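You operate a simulated robot arm through the tools that you are given. There is no shell and no other tool.

The job below is to be done with a simulated robot arm. You get a single attempt, and the scene is never put back.

Task
Drain the tray, press the whey out of the tagged slab and cover it.
Fine: draw the bung and stand it in its cup, let the tray run dry first, lean the pressing board on both halves, board back, lay the slab cloth on the slab. Set down upright: tray bung.

The check looks at the end state, three seconds after you hand in, the way a careful person would. Anything else that was tipped, shoved, dropped, spilled or broken makes it a failure. A push-on lid holds only when it is set on centred and level and pressed home; a screw cap is set on level and turned clockwise until tight. Flat cloth is picked up by pressing the open fingertips on it (5 to 10 N) and closing them slowly along it; thin cloth reads only 2 to 8 mm in the jaws.

Robot
A 6-joint arm with a two-finger gripper, fixed in place. Base frame: the origin is at the foot of the arm, x ahead of it, y to its left, z up; the work surface is at about z = 0.8. Readings come in m, rad, newtons and seconds.
It reaches about 1.298 m from its shoulder. Its first joint turns from -2.601 to 2.601 rad. Payload 1.57 kg.
Tool frame: the origin (TCP) lies between the finger pads and is the grasp point; the fingertips stand 0.021 m ahead of it; z points along the fingers, y is the line along which they close. The gripper opens to 0.07 m. The gripper's body begins 0.05 m behind the TCP.
Orientation is told as [roll, pitch, yaw] about the base's x, y, z axes, in that order, counted from this pose: with the fingers straight down and closing along the base's y, the tool's x points along the base's -x, its y along +y and its z along -z.

Tools
- The arm moves only by the tool apply_moves. Its argument "increments" is a list of rows, each an object of numbers (a shift or turn left out is 0, a gripper value left out holds the last): "hand": the finger opening in cm, from 0 to 7; "tx", "ty", "tz": the shift along the tool's x, y, z in cm; "wx", "wy", "wz": the turn, a rotation vector about the tool's x, y, z in rad. In form: [{"hand": .., "tx": .., "ty": .., "tz": .., "wx": .., "wy": .., "wz": ..}, ...]. A call has 1 to 20 rows; each row is the pose to reach, as a shift and turn from the pose commanded when the call began, along the tool's axes at that moment. Each row takes 0.2 s and may step no farther than 0.05 m and 0.15 rad from the row before; otherwise, or with a gripper value out of range, the whole call is refused. Where a pose cannot be reached the arm comes as near as it can. A force on the tool above 50 N (or 10 N above the force at the start of the call, whichever is more), or a blocked arm, ends the call early, and 0.2 s more pass. The fingers move at their own pace and stop on an object; they squeeze with about 30 N. The grip force told is the motor's: it shows also when the fingers shut on nothing. Time passes only in rows, and 0.2 s behind the last, so rows that repeat a pose let the fingers close. The reply holds the time, the measured pose of the TCP, the force on the tool along the base axes, the opening and the grip force, in the units named above and with some noise, with the torque about the TCP (base axes, N m) and any sound that the robot's microphone picked up.
- Cameras (640 x 400 px; columns grow to the right, rows downward): "scene" is fixed at [0.049, -0.6495, 1.563]; the picture's right is [0.22, -0.98, 0.00], its down [-0.72, -0.16, -0.68] and it looks along [0.66, 0.15, -0.73] (base axes); focal length 263 px, centre (320, 200). "wrist" rides on the gripper at [0.079, 0.004, -0.081] in the tool frame; the picture's right is [-0.05, 1.00, 0.00], its down [-0.67, -0.04, -0.74] and it looks along [-0.74, -0.04, 0.67] (tool axes); focal length 256 px, centre (320, 200). There is no depth. A picture from a camera that has moved, and an enlarged one, comes with that camera's place and axes in the base frame and with its lens.
- capture(camera): a new picture of that camera. No time passes.
- lift_body(by): slides the trunk up (or, below 0, down) by that many m; the arm rides with it, the base frame stays. It gives what a move gives, with no picture.
- zoom(camera, box): a new picture of the part [left, top, right, bottom] of that camera's present view, enlarged. No time passes.
- close_job(): hands the job in; it is judged then, once.

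Places have to be worked out from the pictures, the camera data and where the tool is seen. Open the gripper and draw the arm clear of the work before you hand the job in, unless the task says otherwise.

The tools are called as a command line: name --argument value ..., lists and objects as JSON in quotes. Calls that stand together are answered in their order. apply_moves: Moves the arm, as the interface text tells. Its arguments: {"type":"object","properties":{"increments":{"type":"array","items":{"type":"object","properties":{"hand":{"type":"number"},"tx":{"type":"number"},"ty":{"type":"number"},"tz":{"type":"number"},"wx":{"type":"number"},"wy":{"type":"number"},"wz":{"type":"number"}}}}},"required":["increments"]} The other tools are called the same way: lift_body (by) slides the trunk up or down; capture (camera) takes a picture; zoom (camera, box) takes an enlarged picture of a part of a camera's view; close_job () hands the job in.

At the start:

```text
time_s: 0.0
ee_pos: [0.6782, -0.151, 1.1438]
orientation: [-0.001, 0.0, 0.001]
force: [-0.3, 0.1, 0.4]
ft_torque: [-0.04, 0.0, 0.0]
opening: 0.07
finger_force: 0.0
trunk travel left (down, up): [-0.825, 0.145]
```

scene: 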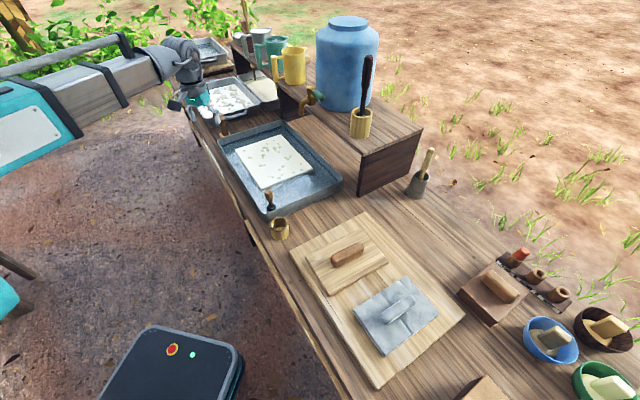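
wrist: 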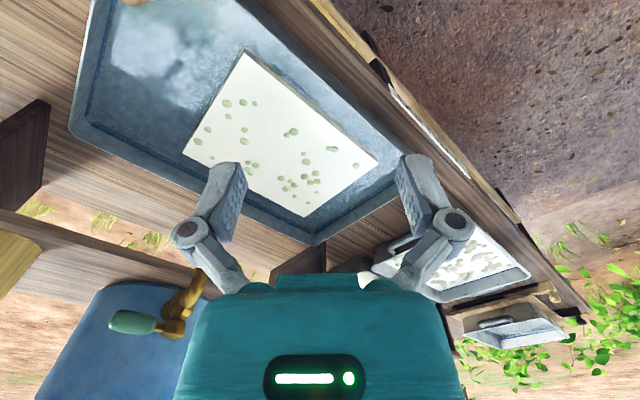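

I see a tray with a slab, a bung at its near right corner, a cup, a board with a knob/handle and a cloth on a cutting board. I look closer at each.

zoom --camera "scene" --box '[200, 110, 360, 250]'

zoom --camera "scene" --box '[270, 200, 480, 390]'

zoom --camera "scene" --box '[440, 230, 640, 400]'

zoom --camera "scene" --box '[160, 10, 320, 130]'

```text
2.86 times, centred on (280, 180) of scene
camera zoom: at [0.049, -0.6495, 1.563], right [0.22, -0.98, 0.0], down [-0.72, -0.16, -0.68], along [0.66, 0.15, -0.73], focal length 752 px, centre (434, 257)
```

zoom: 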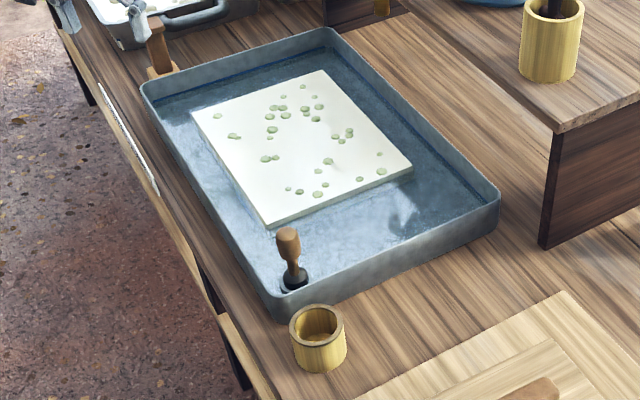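

```text
2.11 times, centred on (375, 295) of scene
camera zoom: at [0.049, -0.6495, 1.563], right [0.22, -0.98, 0.0], down [-0.72, -0.16, -0.68], along [0.66, 0.15, -0.73], focal length 554 px, centre (204, 0)
```

zoom: 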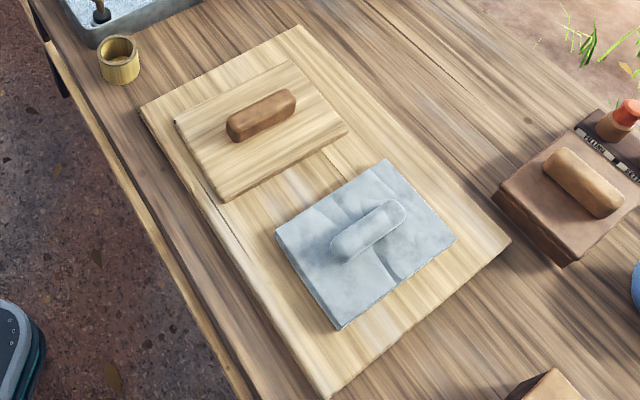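

```text
2.35 times, centred on (540, 315) of scene
camera zoom: at [0.049, -0.6495, 1.563], right [0.22, -0.98, 0.0], down [-0.72, -0.16, -0.68], along [0.66, 0.15, -0.73], focal length 620 px, centre (-198, -71)
```

zoom: 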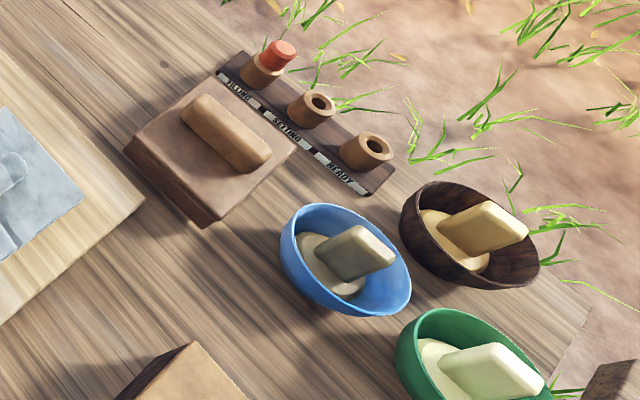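

```text
3.33 times, centred on (240, 70) of scene
camera zoom: at [0.049, -0.6495, 1.563], right [0.22, -0.98, 0.0], down [-0.72, -0.16, -0.68], along [0.66, 0.15, -0.73], focal length 878 px, centre (587, 633)
```

zoom: 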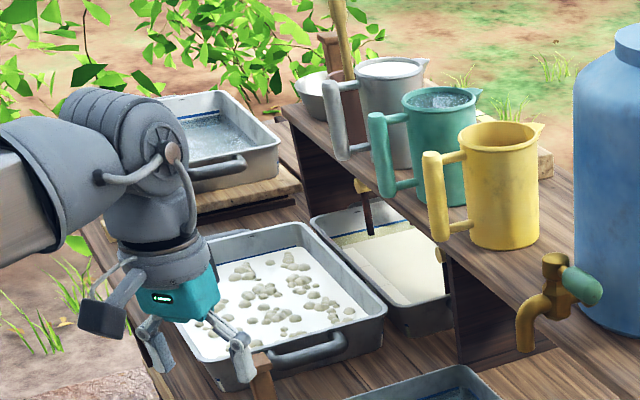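

The layout is rotated about 45° to the base. I look for the tag and the bung in the wrist view.

zoom --camera "wrist" --box '[60, 0, 420, 240]'

zoom --camera "wrist" --box '[340, 100, 600, 360]'

zoom --camera "scene" --box '[190, 70, 290, 150]'

```text
1.67 times, centred on (240, 120) of wrist
camera zoom: at [0.6001, -0.147, 1.2234], right [0.05, 1.0, 0.0], down [0.67, -0.04, 0.74], along [0.74, -0.04, -0.67], focal length 427 px, centre (453, 333)
```

zoom: 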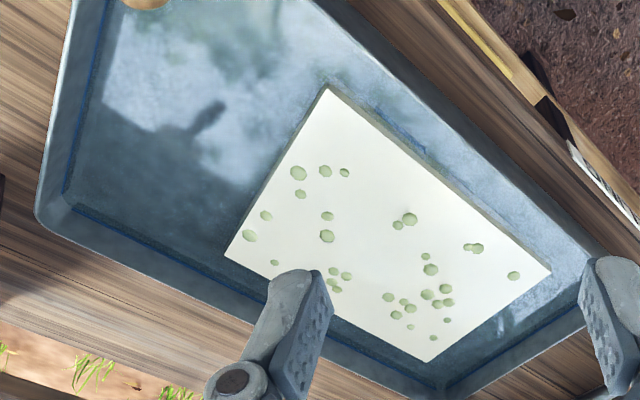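

```text
1.54 times, centred on (470, 230) of wrist
camera zoom: at [0.6001, -0.147, 1.2234], right [0.05, 1.0, 0.0], down [0.67, -0.04, 0.74], along [0.74, -0.04, -0.67], focal length 394 px, centre (89, 154)
```

zoom: 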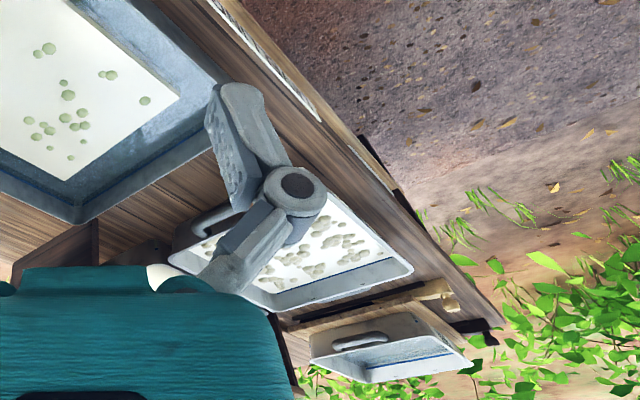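

```text
5.00 times, centred on (240, 110) of scene
camera zoom: at [0.049, -0.6495, 1.563], right [0.22, -0.98, 0.0], down [-0.72, -0.16, -0.68], along [0.66, 0.15, -0.73], focal length 1317 px, centre (720, 650)
```

zoom: 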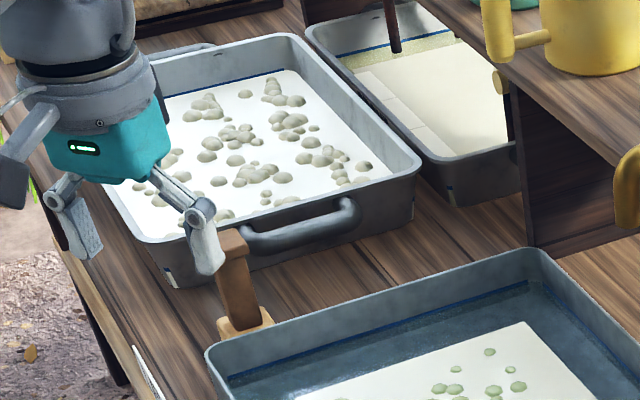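

This slab in the tray with the bung, with a little tag stake at its far end, is the only slab in a drained tray. I bring the wrist camera back to view the bung, cup and boards.

apply_moves --increments '[{"tx": 3.2, "ty": -3.2}, {"tx": 6.5, "ty": -6.5}, {"tx": 9.7, "ty": -9.7}, {"tx": 13, "ty": -13}, {"tx": 16.2, "ty": -16.2}, {"tx": 19.5, "ty": -19.5}, {"tx": 22.8, "ty": -22.8}]'

capture --camera "wrist"

capture --camera "scene"

```text
time_s: 1.6
ee_pos: [0.4493, -0.3816, 1.1446]
orientation: [0.0, 0.0, -0.001]
force: [-0.1, 1.4, -0.7]
ft_torque: [-0.02, -0.01, -0.02]
opening: 0.07
finger_force: 0.1
trunk travel left (down, up): [-0.825, 0.145]
```

```text
taken
camera wrist: at [0.3708, -0.3774, 1.2235], right [0.05, 1.0, 0.0], down [0.67, -0.04, 0.75], along [0.74, -0.04, -0.67], focal length 256 px, centre (320, 200)
```

wrist: 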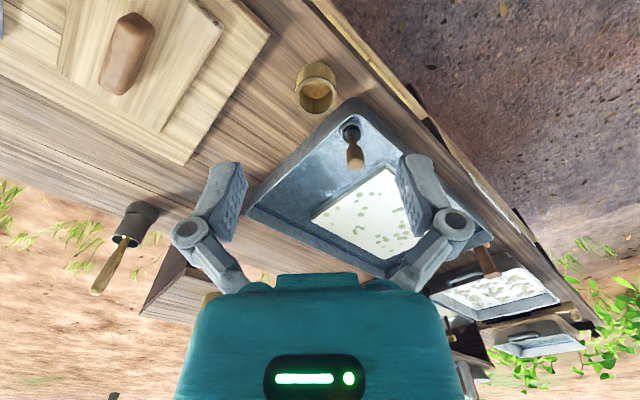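

```text
taken
```

scene: 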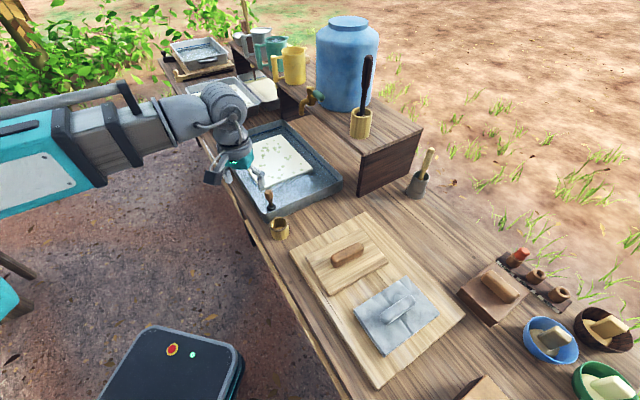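

Now both cameras see the bung and the cup; I enlarge for triangulation.

zoom --camera "wrist" --box '[270, 40, 430, 180]'

zoom --camera "scene" --box '[250, 170, 310, 250]'

zoom --camera "wrist" --box '[0, 0, 270, 170]'

zoom --camera "wrist" --box '[430, 200, 610, 370]'

```text
2.86 times, centred on (350, 110) of wrist
camera zoom: at [0.3708, -0.3774, 1.2235], right [0.05, 1.0, 0.0], down [0.67, -0.04, 0.75], along [0.74, -0.04, -0.67], focal length 731 px, centre (234, 457)
```

zoom: 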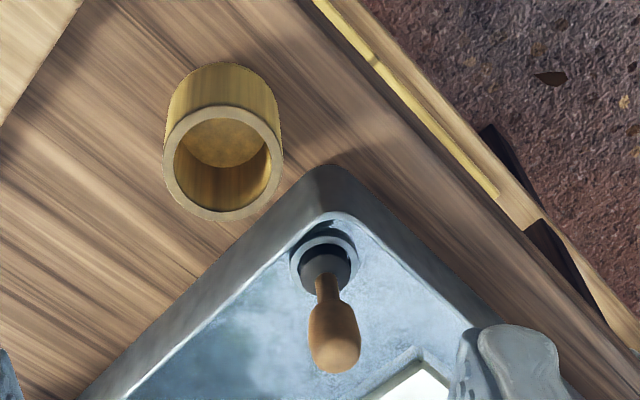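

```text
5.00 times, centred on (280, 210) of scene
camera zoom: at [0.049, -0.6495, 1.563], right [0.22, -0.98, 0.0], down [-0.72, -0.16, -0.68], along [0.66, 0.15, -0.73], focal length 1317 px, centre (520, 150)
```

zoom: 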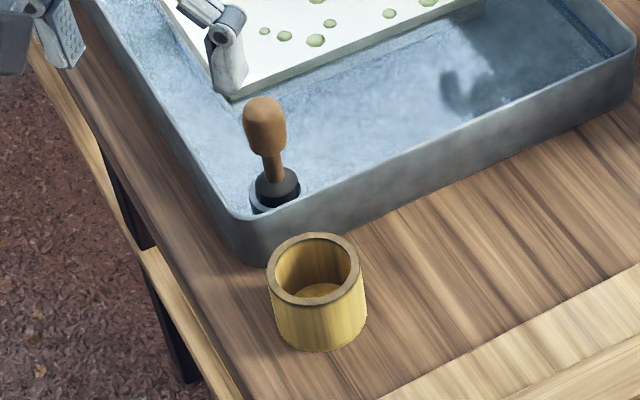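

```text
2.35 times, centred on (135, 85) of wrist
camera zoom: at [0.3708, -0.3774, 1.2235], right [0.05, 1.0, 0.0], down [0.67, -0.04, 0.75], along [0.74, -0.04, -0.67], focal length 602 px, centre (755, 471)
```

zoom: 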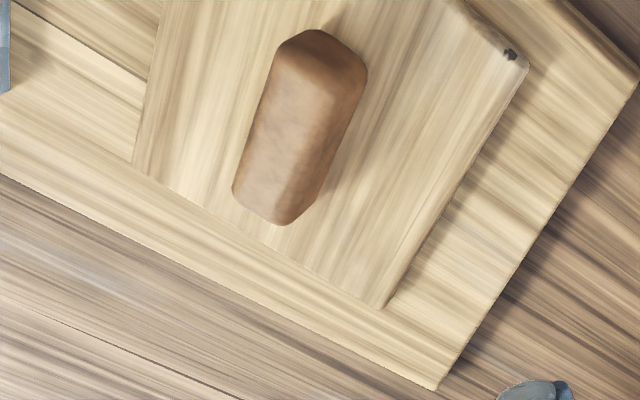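

```text
2.35 times, centred on (520, 285) of wrist
camera zoom: at [0.3708, -0.3774, 1.2235], right [0.05, 1.0, 0.0], down [0.67, -0.04, 0.75], along [0.74, -0.04, -0.67], focal length 602 px, centre (-151, 0)
```

zoom: 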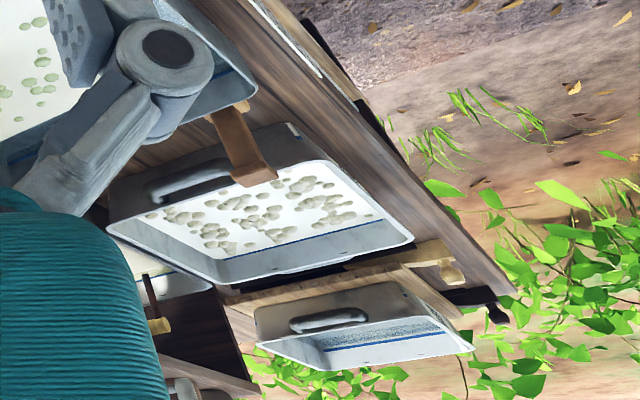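

I place the bung's knob near (0.627, -0.336), top at z≈0.92, and the cup rim centre at (0.549, -0.392, 0.855). I hover above the bung with open fingers.

apply_moves --increments '[{"tx": -3, "ty": 0.8, "tz": 2.5, "hand": 7}, {"tx": -6, "ty": 1.6, "tz": 5}, {"tx": -9, "ty": 2.4, "tz": 7.5}, {"tx": -12, "ty": 3.2, "tz": 10}, {"tx": -15, "ty": 4, "tz": 12.5}, {"tx": -17.8, "ty": 4.6, "tz": 15.5}, {"tx": -17.8, "ty": 4.6, "tz": 15.5}]'

capture --camera "wrist"

zoom --camera "scene" --box '[230, 150, 330, 250]'

```text
time_s: 3.2
ee_pos: [0.6307, -0.3335, 1.1432]
orientation: [0.001, 0.0, 0.002]
force: [0.2, 0.5, -0.3]
ft_torque: [-0.01, 0.02, 0.01]
opening: 0.07
finger_force: 0.1
out of reach, approached as far as the arm can: row 1, 2, 3, 4, 5, 6, 7
trunk travel left (down, up): [-0.825, 0.145]
```

```text
taken
camera wrist: at [0.5518, -0.3296, 1.2236], right [0.05, 1.0, 0.0], down [0.67, -0.04, 0.74], along [0.74, -0.04, -0.67], focal length 256 px, centre (320, 200)
```

wrist: 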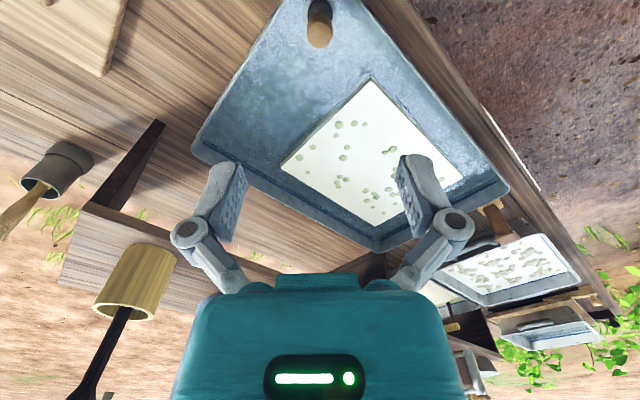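

```text
4.00 times, centred on (280, 200) of scene
camera zoom: at [0.049, -0.6495, 1.563], right [0.22, -0.98, 0.0], down [-0.72, -0.16, -0.68], along [0.66, 0.15, -0.73], focal length 1054 px, centre (480, 200)
```

zoom: 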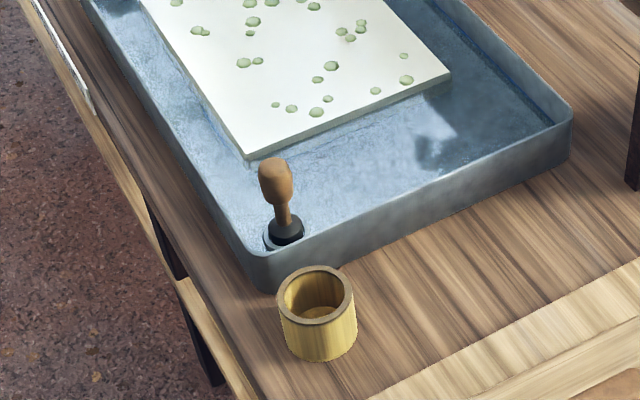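

The arm can't go lower from this shoulder height, so I lower the trunk 0.15 m; the fingertips then sit at about z=0.97, still above the knob.

lift_body --by -0.15

capture --camera "wrist"

capture --camera "scene"

```text
time_s: 5.0
ee_pos: [0.6304, -0.3343, 0.9937]
orientation: [0.0, -0.001, -0.001]
force: [-0.5, 0.4, -0.7]
ft_torque: [-0.01, 0.0, 0.01]
opening: 0.07
finger_force: 0.0
trunk travel left (down, up): [-0.675, 0.295]
```

```text
taken
camera wrist: at [0.5519, -0.3298, 1.0735], right [0.05, 1.0, 0.0], down [0.67, -0.04, 0.74], along [0.74, -0.04, -0.67], focal length 256 px, centre (320, 200)
```

wrist: 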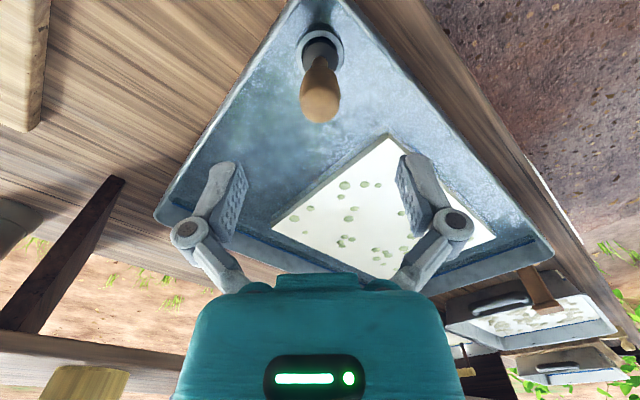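

```text
taken
```

scene: 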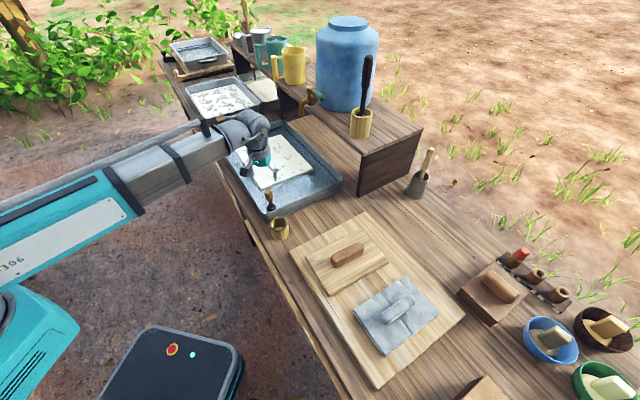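

Scene projection agrees with the reported pose. The reach floor rides with the trunk, so I raise the hand 0.25 m and then lower the trunk by the same amount.

apply_moves --increments '[{"tz": -4.5}, {"tz": -9}, {"tz": -13.5}, {"tz": -18}, {"tz": -22}, {"tz": -25}]'

lift_body --by -0.25

capture --camera "scene"

```text
time_s: 6.3
ee_pos: [0.6314, -0.3338, 0.9935]
orientation: [0.0, -0.001, -0.002]
force: [0.0, 0.0, -1.2]
ft_torque: [0.0, -0.01, -0.01]
opening: 0.07
finger_force: 0.0
out of reach, approached as far as the arm can: row 1, 2, 3, 4, 5, 6
trunk travel left (down, up): [-0.675, 0.295]
```

```text
time_s: 7.8
ee_pos: [0.6306, -0.3375, 0.8657]
orientation: [-0.019, -0.005, 0.0]
force: [0.7, -8.2, 39.6]
ft_torque: [-1.65, 0.3, 0.05]
opening: 0.0708
finger_force: 0.4
trunk travel left (down, up): [-0.545, 0.425]
stopped: the force on the tool passed its limit at 204 N (the readings are from after the stop); the commanded pose is now the measured one
```

```text
taken
```

scene: 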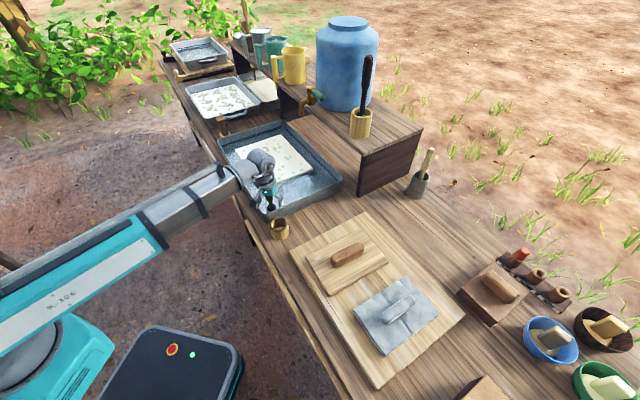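

The arm only moves level; height comes from the trunk alone, and the palm came down on the bung's knob at 204 N. I inspect before anything else.

capture --camera "wrist"

zoom --camera "scene" --box '[220, 140, 340, 250]'

```text
taken
camera wrist: at [0.5512, -0.3323, 0.9452], right [0.05, 1.0, -0.02], down [0.66, -0.02, 0.75], along [0.75, -0.05, -0.66], focal length 256 px, centre (320, 200)
```

wrist: 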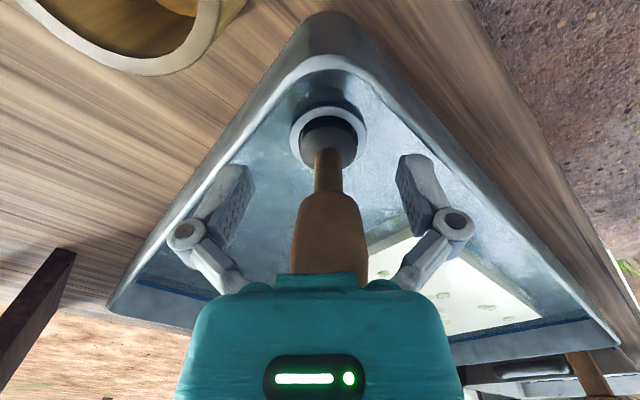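

```text
3.64 times, centred on (280, 195) of scene
camera zoom: at [0.049, -0.6495, 1.563], right [0.22, -0.98, 0.0], down [-0.72, -0.16, -0.68], along [0.66, 0.15, -0.73], focal length 958 px, centre (466, 218)
```

zoom: 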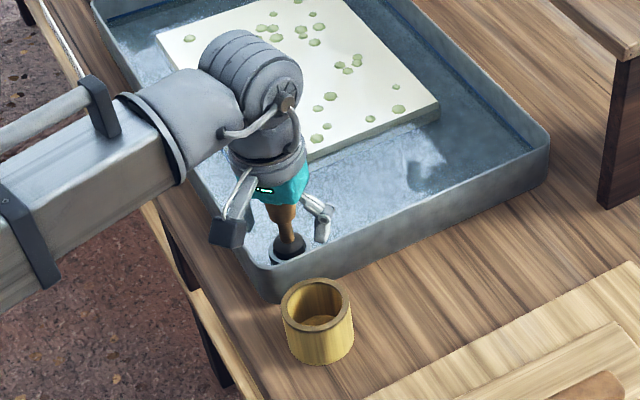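

The bung still stands in its seat, tray and cup intact. I lift 0.03 m to take the palm off the knob.

lift_body --by 0.03

capture --camera "wrist"

```text
time_s: 8.5
ee_pos: [0.6335, -0.3362, 0.8938]
orientation: [-0.013, -0.003, 0.0]
force: [-0.5, -0.3, -0.4]
ft_torque: [-0.02, -0.01, -0.01]
opening: 0.0701
finger_force: 0.0
trunk travel left (down, up): [-0.575, 0.395]
```

```text
taken
camera wrist: at [0.5536, -0.3315, 0.973], right [0.05, 1.0, -0.01], down [0.66, -0.03, 0.75], along [0.75, -0.05, -0.66], focal length 256 px, centre (320, 200)
```

wrist: 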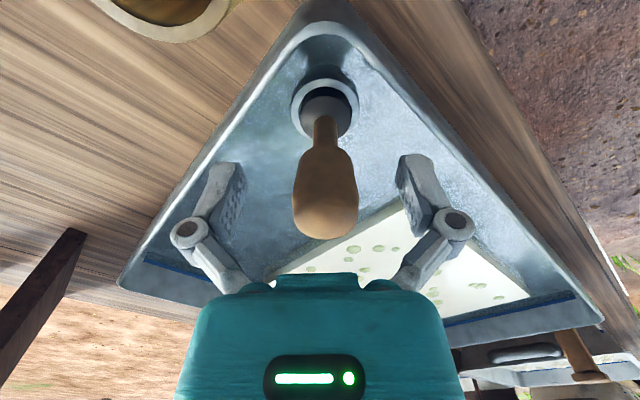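

Clear of the knob, no load. I level the hand, shift back 5 mm onto the knob's axis and close.

apply_moves --increments '[{"tx": 0.5, "ty": 0.1, "wx": -0.013, "wy": 0.003, "hand": 7}, {"tx": 0.5, "ty": 0.1, "wx": -0.013, "wy": 0.003, "hand": 7}, {"tx": 0.5, "ty": 0.1, "wx": -0.013, "wy": 0.003, "hand": 1.5}, {"tx": 0.5, "ty": 0.1, "wx": -0.013, "wy": 0.003, "hand": 1.5}, {"tx": 0.5, "ty": 0.1, "wx": -0.013, "wy": 0.003, "hand": 1.5}, {"tx": 0.5, "ty": 0.1, "wx": -0.013, "wy": 0.003, "hand": 1.5}]'

capture --camera "wrist"

```text
time_s: 9.9
ee_pos: [0.6285, -0.3334, 0.8947]
orientation: [-0.001, -0.001, 0.001]
force: [3.4, 5.9, 13.0]
ft_torque: [0.02, -0.06, 0.07]
opening: 0.0272
finger_force: 30.3
trunk travel left (down, up): [-0.575, 0.395]
```

```text
taken
camera wrist: at [0.5487, -0.3304, 0.974], right [0.05, 1.0, 0.0], down [0.67, -0.03, 0.75], along [0.74, -0.04, -0.67], focal length 256 px, centre (320, 200)
```

wrist: 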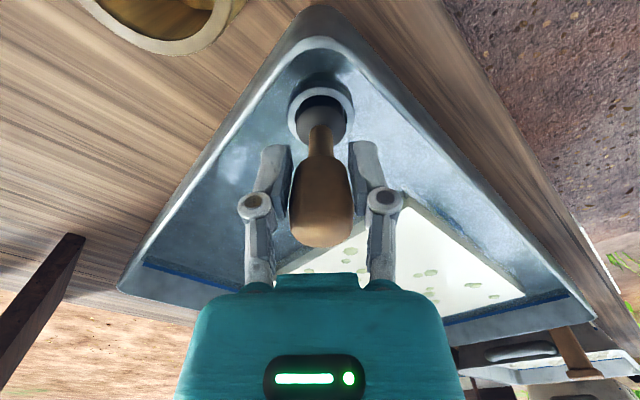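

Gripped at 27 mm. I draw the bung gently upward by 2 cm and check.

lift_body --by 0.02

capture --camera "wrist"

```text
time_s: 10.6
ee_pos: [0.6282, -0.3342, 0.9136]
orientation: [-0.001, 0.0, -0.001]
force: [0.0, 0.0, -1.0]
ft_torque: [-0.02, -0.01, 0.0]
opening: 0.0273
finger_force: 30.1
trunk travel left (down, up): [-0.595, 0.375]
```

```text
taken
camera wrist: at [0.549, -0.3315, 0.9933], right [0.05, 1.0, 0.0], down [0.67, -0.04, 0.74], along [0.74, -0.04, -0.67], focal length 256 px, centre (320, 200)
```

wrist: 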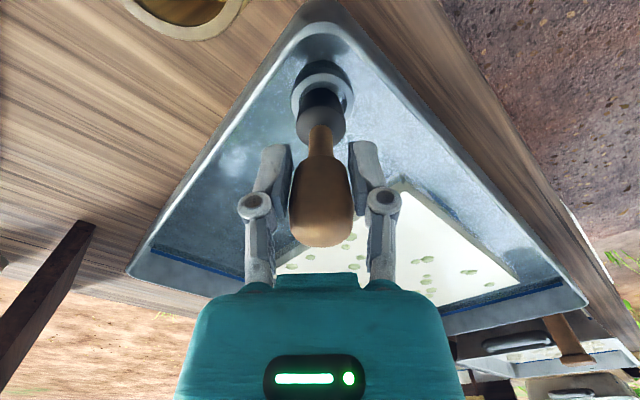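

The bung comes up with the hand. I lift it well clear of the cup rim.

lift_body --by 0.1

capture --camera "wrist"

zoom --camera "scene" --box '[220, 120, 340, 250]'

```text
time_s: 11.9
ee_pos: [0.6289, -0.334, 1.0128]
orientation: [0.001, -0.001, 0.001]
force: [0.2, 0.7, -0.8]
ft_torque: [-0.02, 0.06, -0.02]
opening: 0.0276
finger_force: 30.2
trunk travel left (down, up): [-0.695, 0.275]
```

```text
taken
camera wrist: at [0.5491, -0.3315, 1.0933], right [0.05, 1.0, 0.0], down [0.67, -0.04, 0.74], along [0.74, -0.04, -0.67], focal length 256 px, centre (320, 200)
```

wrist: 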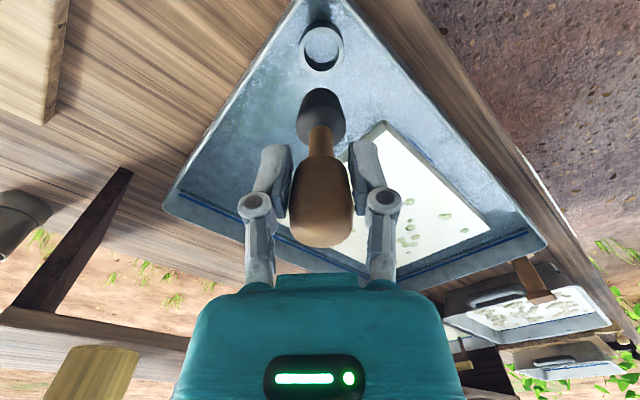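

```text
3.08 times, centred on (280, 185) of scene
camera zoom: at [0.049, -0.6495, 1.563], right [0.22, -0.98, 0.0], down [-0.72, -0.16, -0.68], along [0.66, 0.15, -0.73], focal length 810 px, centre (443, 246)
```

zoom: 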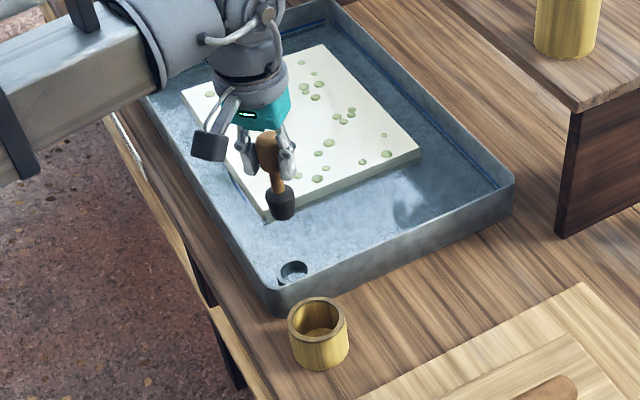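

The seat is open and the bung hangs straight. I carry it over the cup centre, about (0.55, -0.392).

apply_moves --increments '[{"tx": 2, "ty": -1.5}, {"tx": 4, "ty": -3}, {"tx": 6, "ty": -4.4}, {"tx": 7.8, "ty": -5.8}, {"tx": 7.8, "ty": -5.8}]'

capture --camera "wrist"

zoom --camera "scene" --box '[230, 160, 330, 250]'

```text
time_s: 13.1
ee_pos: [0.5516, -0.3931, 1.0137]
orientation: [-0.001, 0.0, 0.0]
force: [-0.4, -0.4, -1.0]
ft_torque: [-0.03, 0.03, 0.0]
opening: 0.0273
finger_force: 29.8
trunk travel left (down, up): [-0.695, 0.275]
```

```text
taken
camera wrist: at [0.4716, -0.3901, 1.0933], right [0.05, 1.0, 0.0], down [0.67, -0.04, 0.75], along [0.74, -0.04, -0.67], focal length 256 px, centre (320, 200)
```

wrist: 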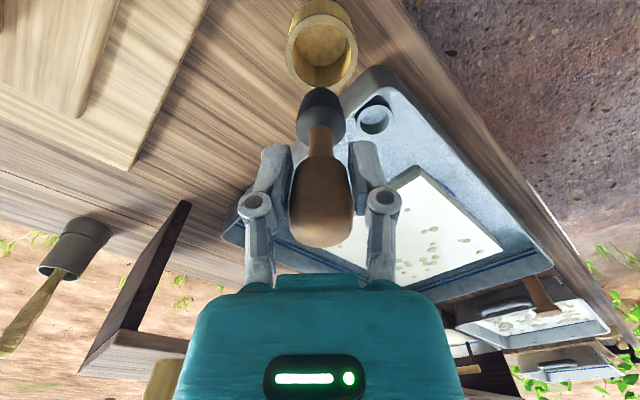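

```text
4.44 times, centred on (280, 205) of scene
camera zoom: at [0.049, -0.6495, 1.563], right [0.22, -0.98, 0.0], down [-0.72, -0.16, -0.68], along [0.66, 0.15, -0.73], focal length 1171 px, centre (498, 178)
```

zoom: 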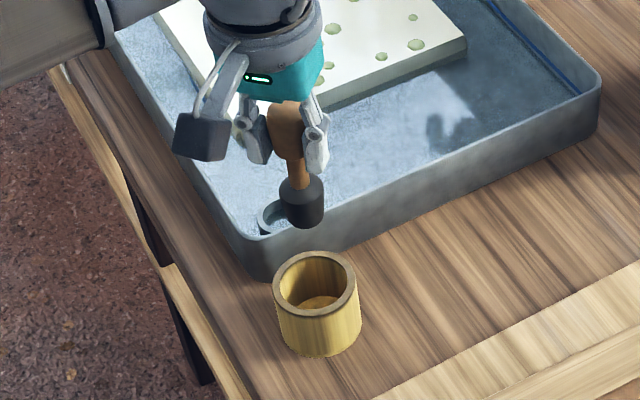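

The bung's bottom (z≈0.932) lines up over the cup at (0.55, -0.393). I lower it into the cup until just short of its floor.

lift_body --by -0.1

capture --camera "wrist"

zoom --camera "scene" --box '[230, 160, 330, 250]'

```text
time_s: 14.4
ee_pos: [0.5512, -0.394, 0.9139]
orientation: [-0.002, 0.0, 0.001]
force: [0.5, 0.3, -1.3]
ft_torque: [-0.01, -0.01, -0.01]
opening: 0.0275
finger_force: 30.3
trunk travel left (down, up): [-0.595, 0.375]
```

```text
taken
camera wrist: at [0.4718, -0.3898, 0.9934], right [0.05, 1.0, 0.0], down [0.67, -0.04, 0.75], along [0.74, -0.04, -0.67], focal length 256 px, centre (320, 200)
```

wrist: 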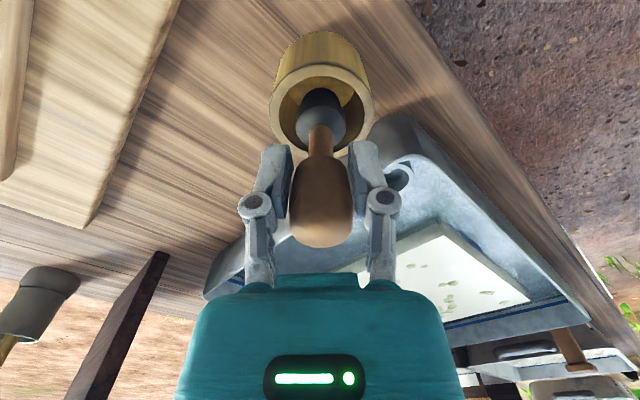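

```text
4.44 times, centred on (280, 205) of scene
camera zoom: at [0.049, -0.6495, 1.563], right [0.22, -0.98, 0.0], down [-0.72, -0.16, -0.68], along [0.66, 0.15, -0.73], focal length 1171 px, centre (498, 178)
```

zoom: 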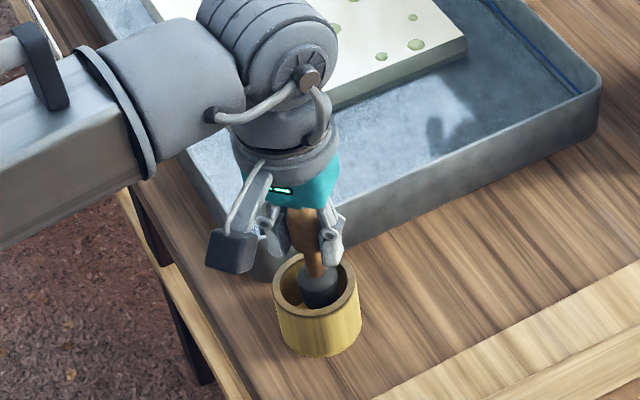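

The bung is inside the rim with clearance. I lower in small steps watching for contact.

lift_body --by -0.012

lift_body --by -0.004

```text
time_s: 15.1
ee_pos: [0.5505, -0.3933, 0.901]
orientation: [0.001, -0.001, -0.001]
force: [0.0, 0.4, -0.5]
ft_torque: [0.0, 0.03, 0.01]
opening: 0.0274
finger_force: 29.8
trunk travel left (down, up): [-0.583, 0.387]
```

```text
time_s: 15.6
ee_pos: [0.5521, -0.3941, 0.8969]
orientation: [0.002, 0.0, -0.002]
force: [0.1, 0.2, -1.7]
ft_torque: [-0.01, 0.02, 0.0]
opening: 0.0276
finger_force: 30.0
trunk travel left (down, up): [-0.579, 0.391]
```

No contact yet; 4 mm more.

lift_body --by -0.004

```text
time_s: 16.1
ee_pos: [0.55, -0.3941, 0.8929]
orientation: [0.0, 0.0, 0.001]
force: [-0.2, 0.0, -1.2]
ft_torque: [0.0, 0.03, -0.01]
opening: 0.0273
finger_force: 29.9
trunk travel left (down, up): [-0.575, 0.395]
```

Still free; continuing by 3 mm.

lift_body --by -0.003

```text
time_s: 16.6
ee_pos: [0.5526, -0.3931, 0.8907]
orientation: [0.0, -0.001, 0.0]
force: [1.1, -0.2, 1.8]
ft_torque: [-0.05, -0.07, 0.0]
opening: 0.0273
finger_force: 29.5
trunk travel left (down, up): [-0.572, 0.398]
```

The vertical reading rose about 3 N, likely first contact; 2 mm more to confirm.

lift_body --by -0.002

zoom --camera "scene" --box '[230, 160, 330, 250]'

```text
time_s: 17.1
ee_pos: [0.5512, -0.3921, 0.8898]
orientation: [0.0, -0.003, -0.002]
force: [1.9, -1.8, 21.8]
ft_torque: [-0.05, -0.33, -0.04]
opening: 0.0279
finger_force: 29.9
trunk travel left (down, up): [-0.57, 0.4]
```

```text
4.44 times, centred on (280, 205) of scene
camera zoom: at [0.049, -0.6495, 1.563], right [0.22, -0.98, 0.0], down [-0.72, -0.16, -0.68], along [0.66, 0.15, -0.73], focal length 1171 px, centre (498, 178)
```

zoom: 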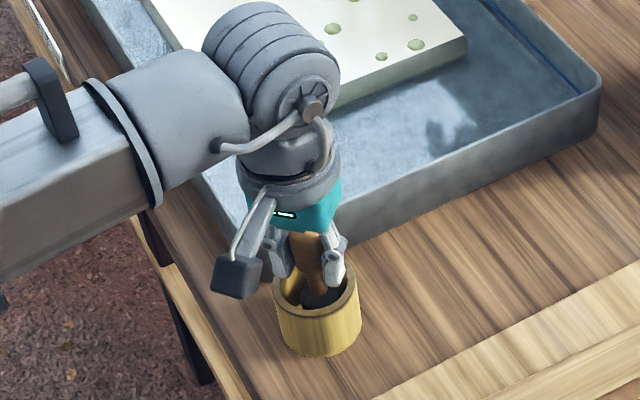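

Seated on the cup floor (22 N). I ease up 1.5 mm, then open the fingers slowly.

lift_body --by 0.0015

apply_moves --increments '[{"hand": 3.0}, {"hand": 3.4}, {"hand": 4}, {"hand": 5}, {"hand": 6}, {"hand": 7}, {"hand": 7}]'

capture --camera "wrist"

```text
time_s: 17.7
ee_pos: [0.5505, -0.3927, 0.8896]
orientation: [-0.001, 0.0, 0.0]
force: [-0.7, 1.5, 4.1]
ft_torque: [0.2, -0.02, 0.04]
opening: 0.0272
finger_force: 30.4
trunk travel left (down, up): [-0.571, 0.399]
```

```text
time_s: 19.3
ee_pos: [0.5517, -0.3932, 0.8909]
orientation: [-0.002, 0.001, -0.001]
force: [0.0, -0.2, -0.5]
ft_torque: [-0.02, 0.0, -0.03]
opening: 0.07
finger_force: 0.1
trunk travel left (down, up): [-0.571, 0.399]
```

```text
taken
camera wrist: at [0.4718, -0.3897, 0.9699], right [0.05, 1.0, 0.0], down [0.67, -0.04, 0.75], along [0.74, -0.04, -0.67], focal length 256 px, centre (320, 200)
```

wrist: 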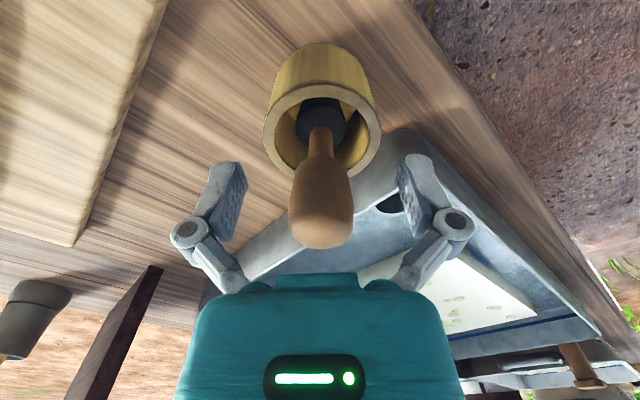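

The bung stands upright, free, in the cup. I raise straight up and then look at all.

lift_body --by 0.2

capture --camera "wrist"

zoom --camera "scene" --box '[220, 120, 360, 250]'

```text
time_s: 21.4
ee_pos: [0.5506, -0.3934, 1.0895]
orientation: [0.001, 0.0, 0.0]
force: [-1.1, 0.1, 0.0]
ft_torque: [-0.01, 0.04, 0.0]
opening: 0.07
finger_force: 0.1
trunk travel left (down, up): [-0.771, 0.199]
```

```text
taken
camera wrist: at [0.4719, -0.3897, 1.1698], right [0.05, 1.0, 0.0], down [0.67, -0.04, 0.75], along [0.74, -0.04, -0.67], focal length 256 px, centre (320, 200)
```

wrist: 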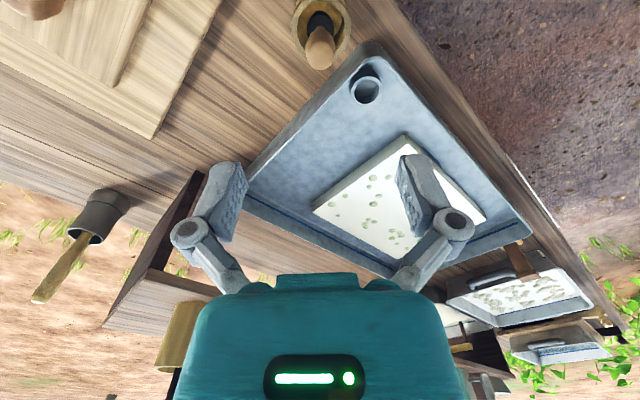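

```text
3.08 times, centred on (290, 185) of scene
camera zoom: at [0.049, -0.6495, 1.563], right [0.22, -0.98, 0.0], down [-0.72, -0.16, -0.68], along [0.66, 0.15, -0.73], focal length 810 px, centre (412, 246)
```

zoom: 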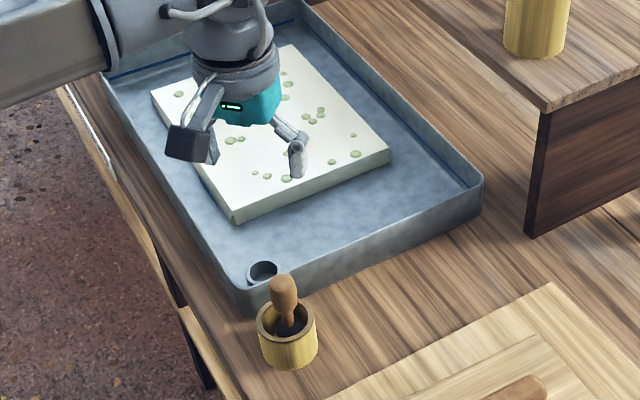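

The tray has drained and the bung stands in its cup. Next the pressing board: I place its handle at about (0.477, -0.635, 0.86), running along (1,-1), so I turn the hand 45° and go above it.

apply_moves --increments '[{"tx": 1.2, "ty": -4, "wz": 0.13}, {"tx": 2.4, "ty": -8, "wz": 0.26}, {"tx": 3.7, "ty": -12, "wz": 0.39}, {"tx": 5, "ty": -16, "wz": 0.52}, {"tx": 6.2, "ty": -20, "wz": 0.65}, {"tx": 7.4, "ty": -24.2, "wz": 0.785}, {"tx": 7.4, "ty": -24.2, "wz": 0.785}]'

capture --camera "wrist"

capture --camera "scene"

zoom --camera "scene" --box '[170, 60, 290, 150]'

```text
time_s: 23.0
ee_pos: [0.477, -0.6356, 1.09]
orientation: [0.001, 0.0, -0.784]
force: [0.0, 0.3, -0.7]
ft_torque: [0.0, 0.01, 0.0]
opening: 0.07
finger_force: 0.0
trunk travel left (down, up): [-0.771, 0.199]
```

```text
taken
camera wrist: at [0.4241, -0.5769, 1.1699], right [0.74, 0.67, 0.0], down [0.45, -0.5, 0.74], along [0.5, -0.55, -0.67], focal length 256 px, centre (320, 200)
```

wrist: 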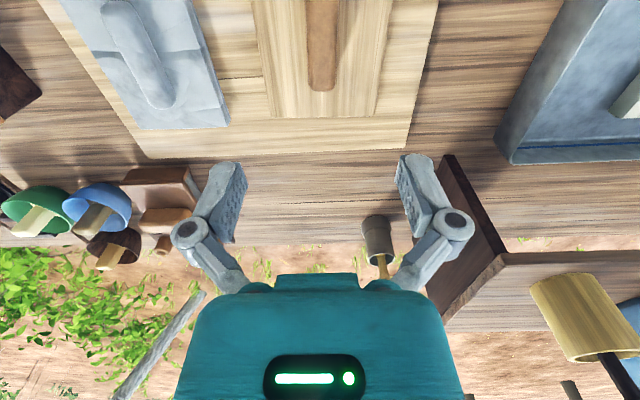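

```text
taken
```

scene: 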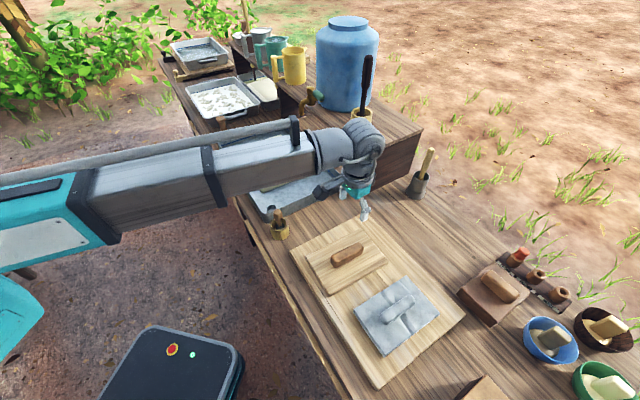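

```text
4.44 times, centred on (230, 105) of scene
camera zoom: at [0.049, -0.6495, 1.563], right [0.22, -0.98, 0.0], down [-0.72, -0.16, -0.68], along [0.66, 0.15, -0.73], focal length 1171 px, centre (720, 622)
```

zoom: 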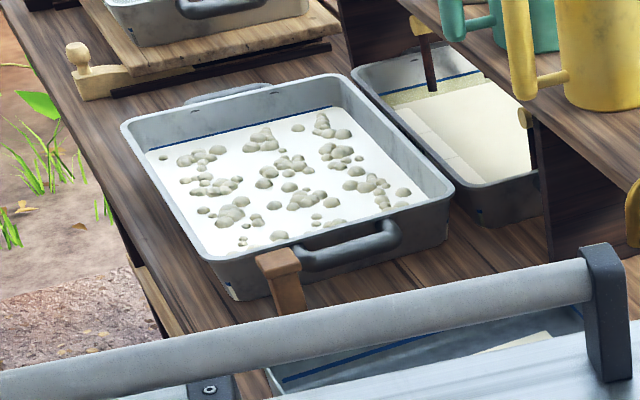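

I look at the board and the draped cloth in detail.

zoom --camera "wrist" --box '[40, 0, 440, 160]'

zoom --camera "scene" --box '[340, 260, 450, 370]'

zoom --camera "scene" --box '[290, 200, 400, 310]'

```text
1.60 times, centred on (240, 80) of wrist
camera zoom: at [0.4241, -0.5769, 1.1699], right [0.74, 0.67, 0.0], down [0.45, -0.5, 0.74], along [0.5, -0.55, -0.67], focal length 410 px, centre (448, 392)
```

zoom: 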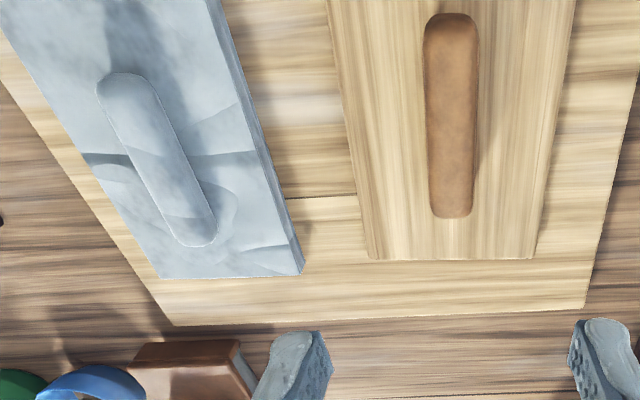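

```text
3.64 times, centred on (395, 315) of scene
camera zoom: at [0.049, -0.6495, 1.563], right [0.22, -0.98, 0.0], down [-0.72, -0.16, -0.68], along [0.66, 0.15, -0.73], focal length 958 px, centre (47, -218)
```

zoom: 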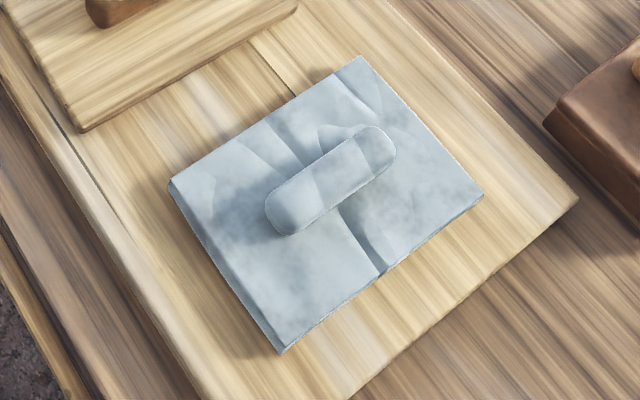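

```text
3.64 times, centred on (345, 255) of scene
camera zoom: at [0.049, -0.6495, 1.563], right [0.22, -0.98, 0.0], down [-0.72, -0.16, -0.68], along [0.66, 0.15, -0.73], focal length 958 px, centre (229, 0)
```

zoom: 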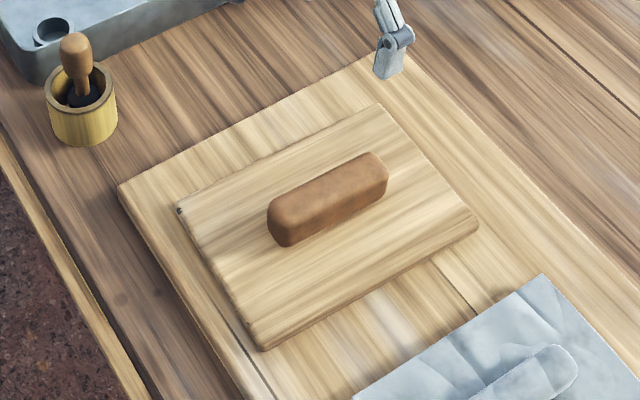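

The handle's centre is about (0.48, -0.637), 34 mm wide and aligned with the hand. I nudge along it and lower toward it.

apply_moves --increments '[{"tx": -0.4, "ty": 0.05, "hand": 7}, {"tx": -0.4, "ty": 0.05, "hand": 7}]'

lift_body --by -0.17

capture --camera "wrist"

zoom --camera "scene" --box '[290, 200, 400, 310]'

```text
time_s: 23.6
ee_pos: [0.4812, -0.6357, 1.0901]
orientation: [0.0, 0.001, -0.785]
force: [-0.1, -0.9, 0.5]
ft_torque: [-0.04, 0.02, 0.01]
opening: 0.0701
finger_force: 0.0
trunk travel left (down, up): [-0.771, 0.199]
```

```text
time_s: 25.6
ee_pos: [0.4812, -0.6371, 0.9195]
orientation: [0.001, 0.0, -0.784]
force: [-0.3, 0.0, -0.7]
ft_torque: [0.0, -0.02, 0.0]
opening: 0.07
finger_force: 0.0
trunk travel left (down, up): [-0.601, 0.369]
```

```text
taken
camera wrist: at [0.4277, -0.579, 1.0], right [0.74, 0.67, 0.0], down [0.45, -0.5, 0.74], along [0.5, -0.55, -0.67], focal length 256 px, centre (320, 200)
```

wrist: 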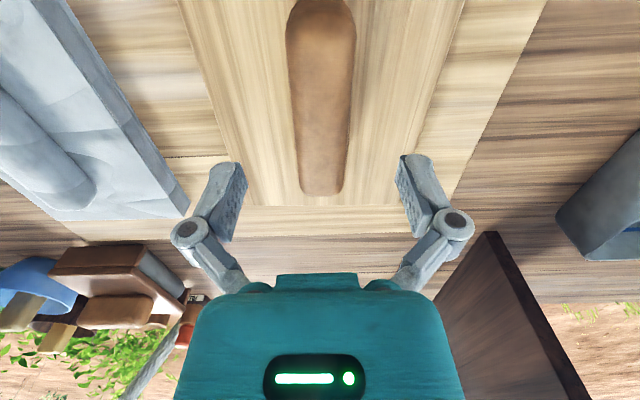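

```text
3.64 times, centred on (345, 255) of scene
camera zoom: at [0.049, -0.6495, 1.563], right [0.22, -0.98, 0.0], down [-0.72, -0.16, -0.68], along [0.66, 0.15, -0.73], focal length 958 px, centre (229, 0)
```

zoom: 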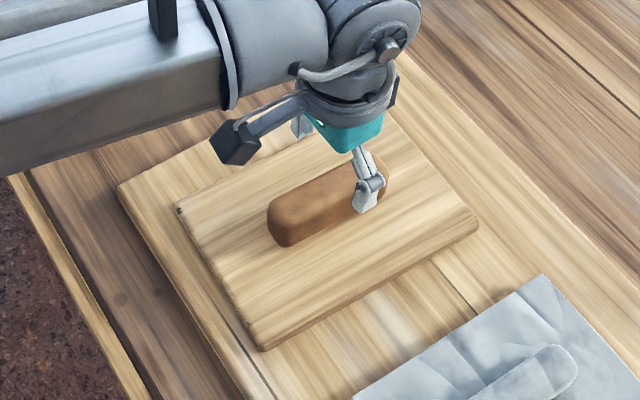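

Aligned over the handle. I lower the open fingers around it.

lift_body --by -0.045

capture --camera "wrist"

zoom --camera "scene" --box '[310, 210, 390, 290]'

```text
time_s: 26.4
ee_pos: [0.4808, -0.6365, 0.8747]
orientation: [-0.001, 0.0, -0.783]
force: [0.4, -0.7, -0.3]
ft_torque: [-0.02, 0.0, -0.01]
opening: 0.07
finger_force: 0.0
trunk travel left (down, up): [-0.556, 0.414]
```

```text
taken
camera wrist: at [0.4277, -0.579, 0.9549], right [0.74, 0.67, 0.0], down [0.45, -0.5, 0.74], along [0.5, -0.55, -0.67], focal length 256 px, centre (320, 200)
```

wrist: 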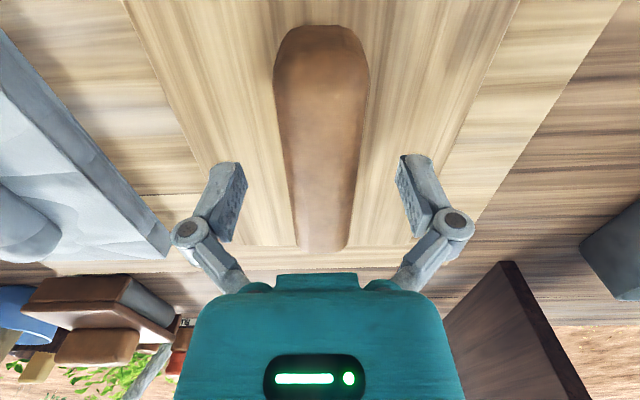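

```text
5.00 times, centred on (350, 250) of scene
camera zoom: at [0.049, -0.6495, 1.563], right [0.22, -0.98, 0.0], down [-0.72, -0.16, -0.68], along [0.66, 0.15, -0.73], focal length 1317 px, centre (170, -50)
```

zoom: 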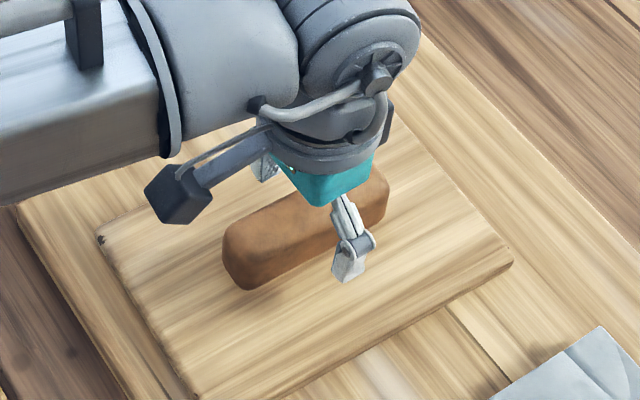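

Fingertips straddle the handle with clearance below. I lower 8 mm more and close on it.

lift_body --by -0.008

apply_moves --increments '[{"hand": 6}, {"hand": 5}, {"hand": 4}, {"hand": 3}, {"hand": 2.5}, {"hand": 2.5}, {"hand": 2.5}]'

capture --camera "wrist"

zoom --camera "scene" --box '[310, 210, 390, 290]'

```text
time_s: 27.0
ee_pos: [0.4811, -0.6365, 0.8672]
orientation: [0.001, -0.001, -0.784]
force: [0.2, 0.1, -0.2]
ft_torque: [0.01, 0.0, 0.0]
opening: 0.07
finger_force: 0.1
trunk travel left (down, up): [-0.548, 0.422]
```

```text
time_s: 28.6
ee_pos: [0.481, -0.6377, 0.8676]
orientation: [-0.001, -0.001, -0.785]
force: [0.3, 0.6, 1.0]
ft_torque: [0.03, -0.01, -0.28]
opening: 0.0322
finger_force: 30.4
trunk travel left (down, up): [-0.548, 0.422]
```

```text
taken
camera wrist: at [0.4277, -0.5789, 0.947], right [0.74, 0.67, 0.0], down [0.45, -0.5, 0.74], along [0.5, -0.55, -0.67], focal length 256 px, centre (320, 200)
```

wrist: 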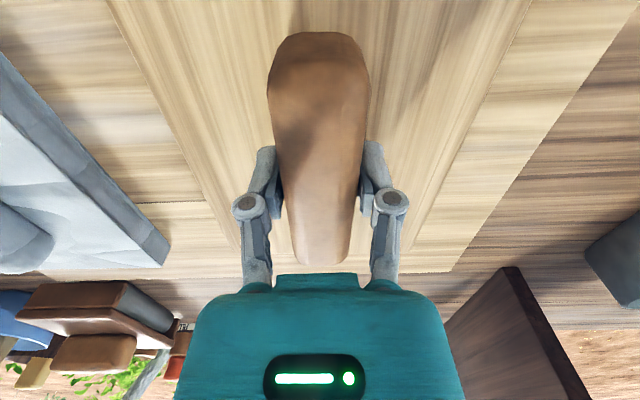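

```text
5.00 times, centred on (350, 250) of scene
camera zoom: at [0.049, -0.6495, 1.563], right [0.22, -0.98, 0.0], down [-0.72, -0.16, -0.68], along [0.66, 0.15, -0.73], focal length 1317 px, centre (170, -50)
```

zoom: 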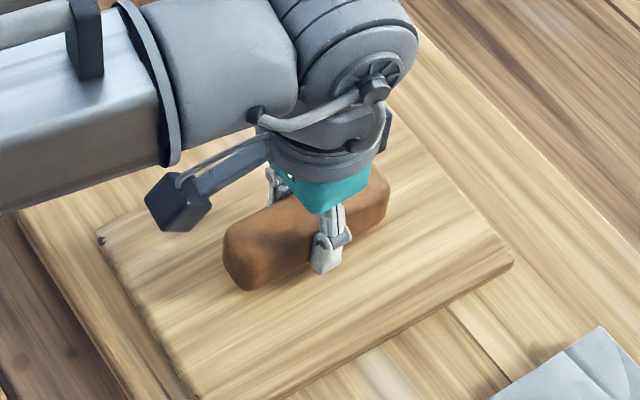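

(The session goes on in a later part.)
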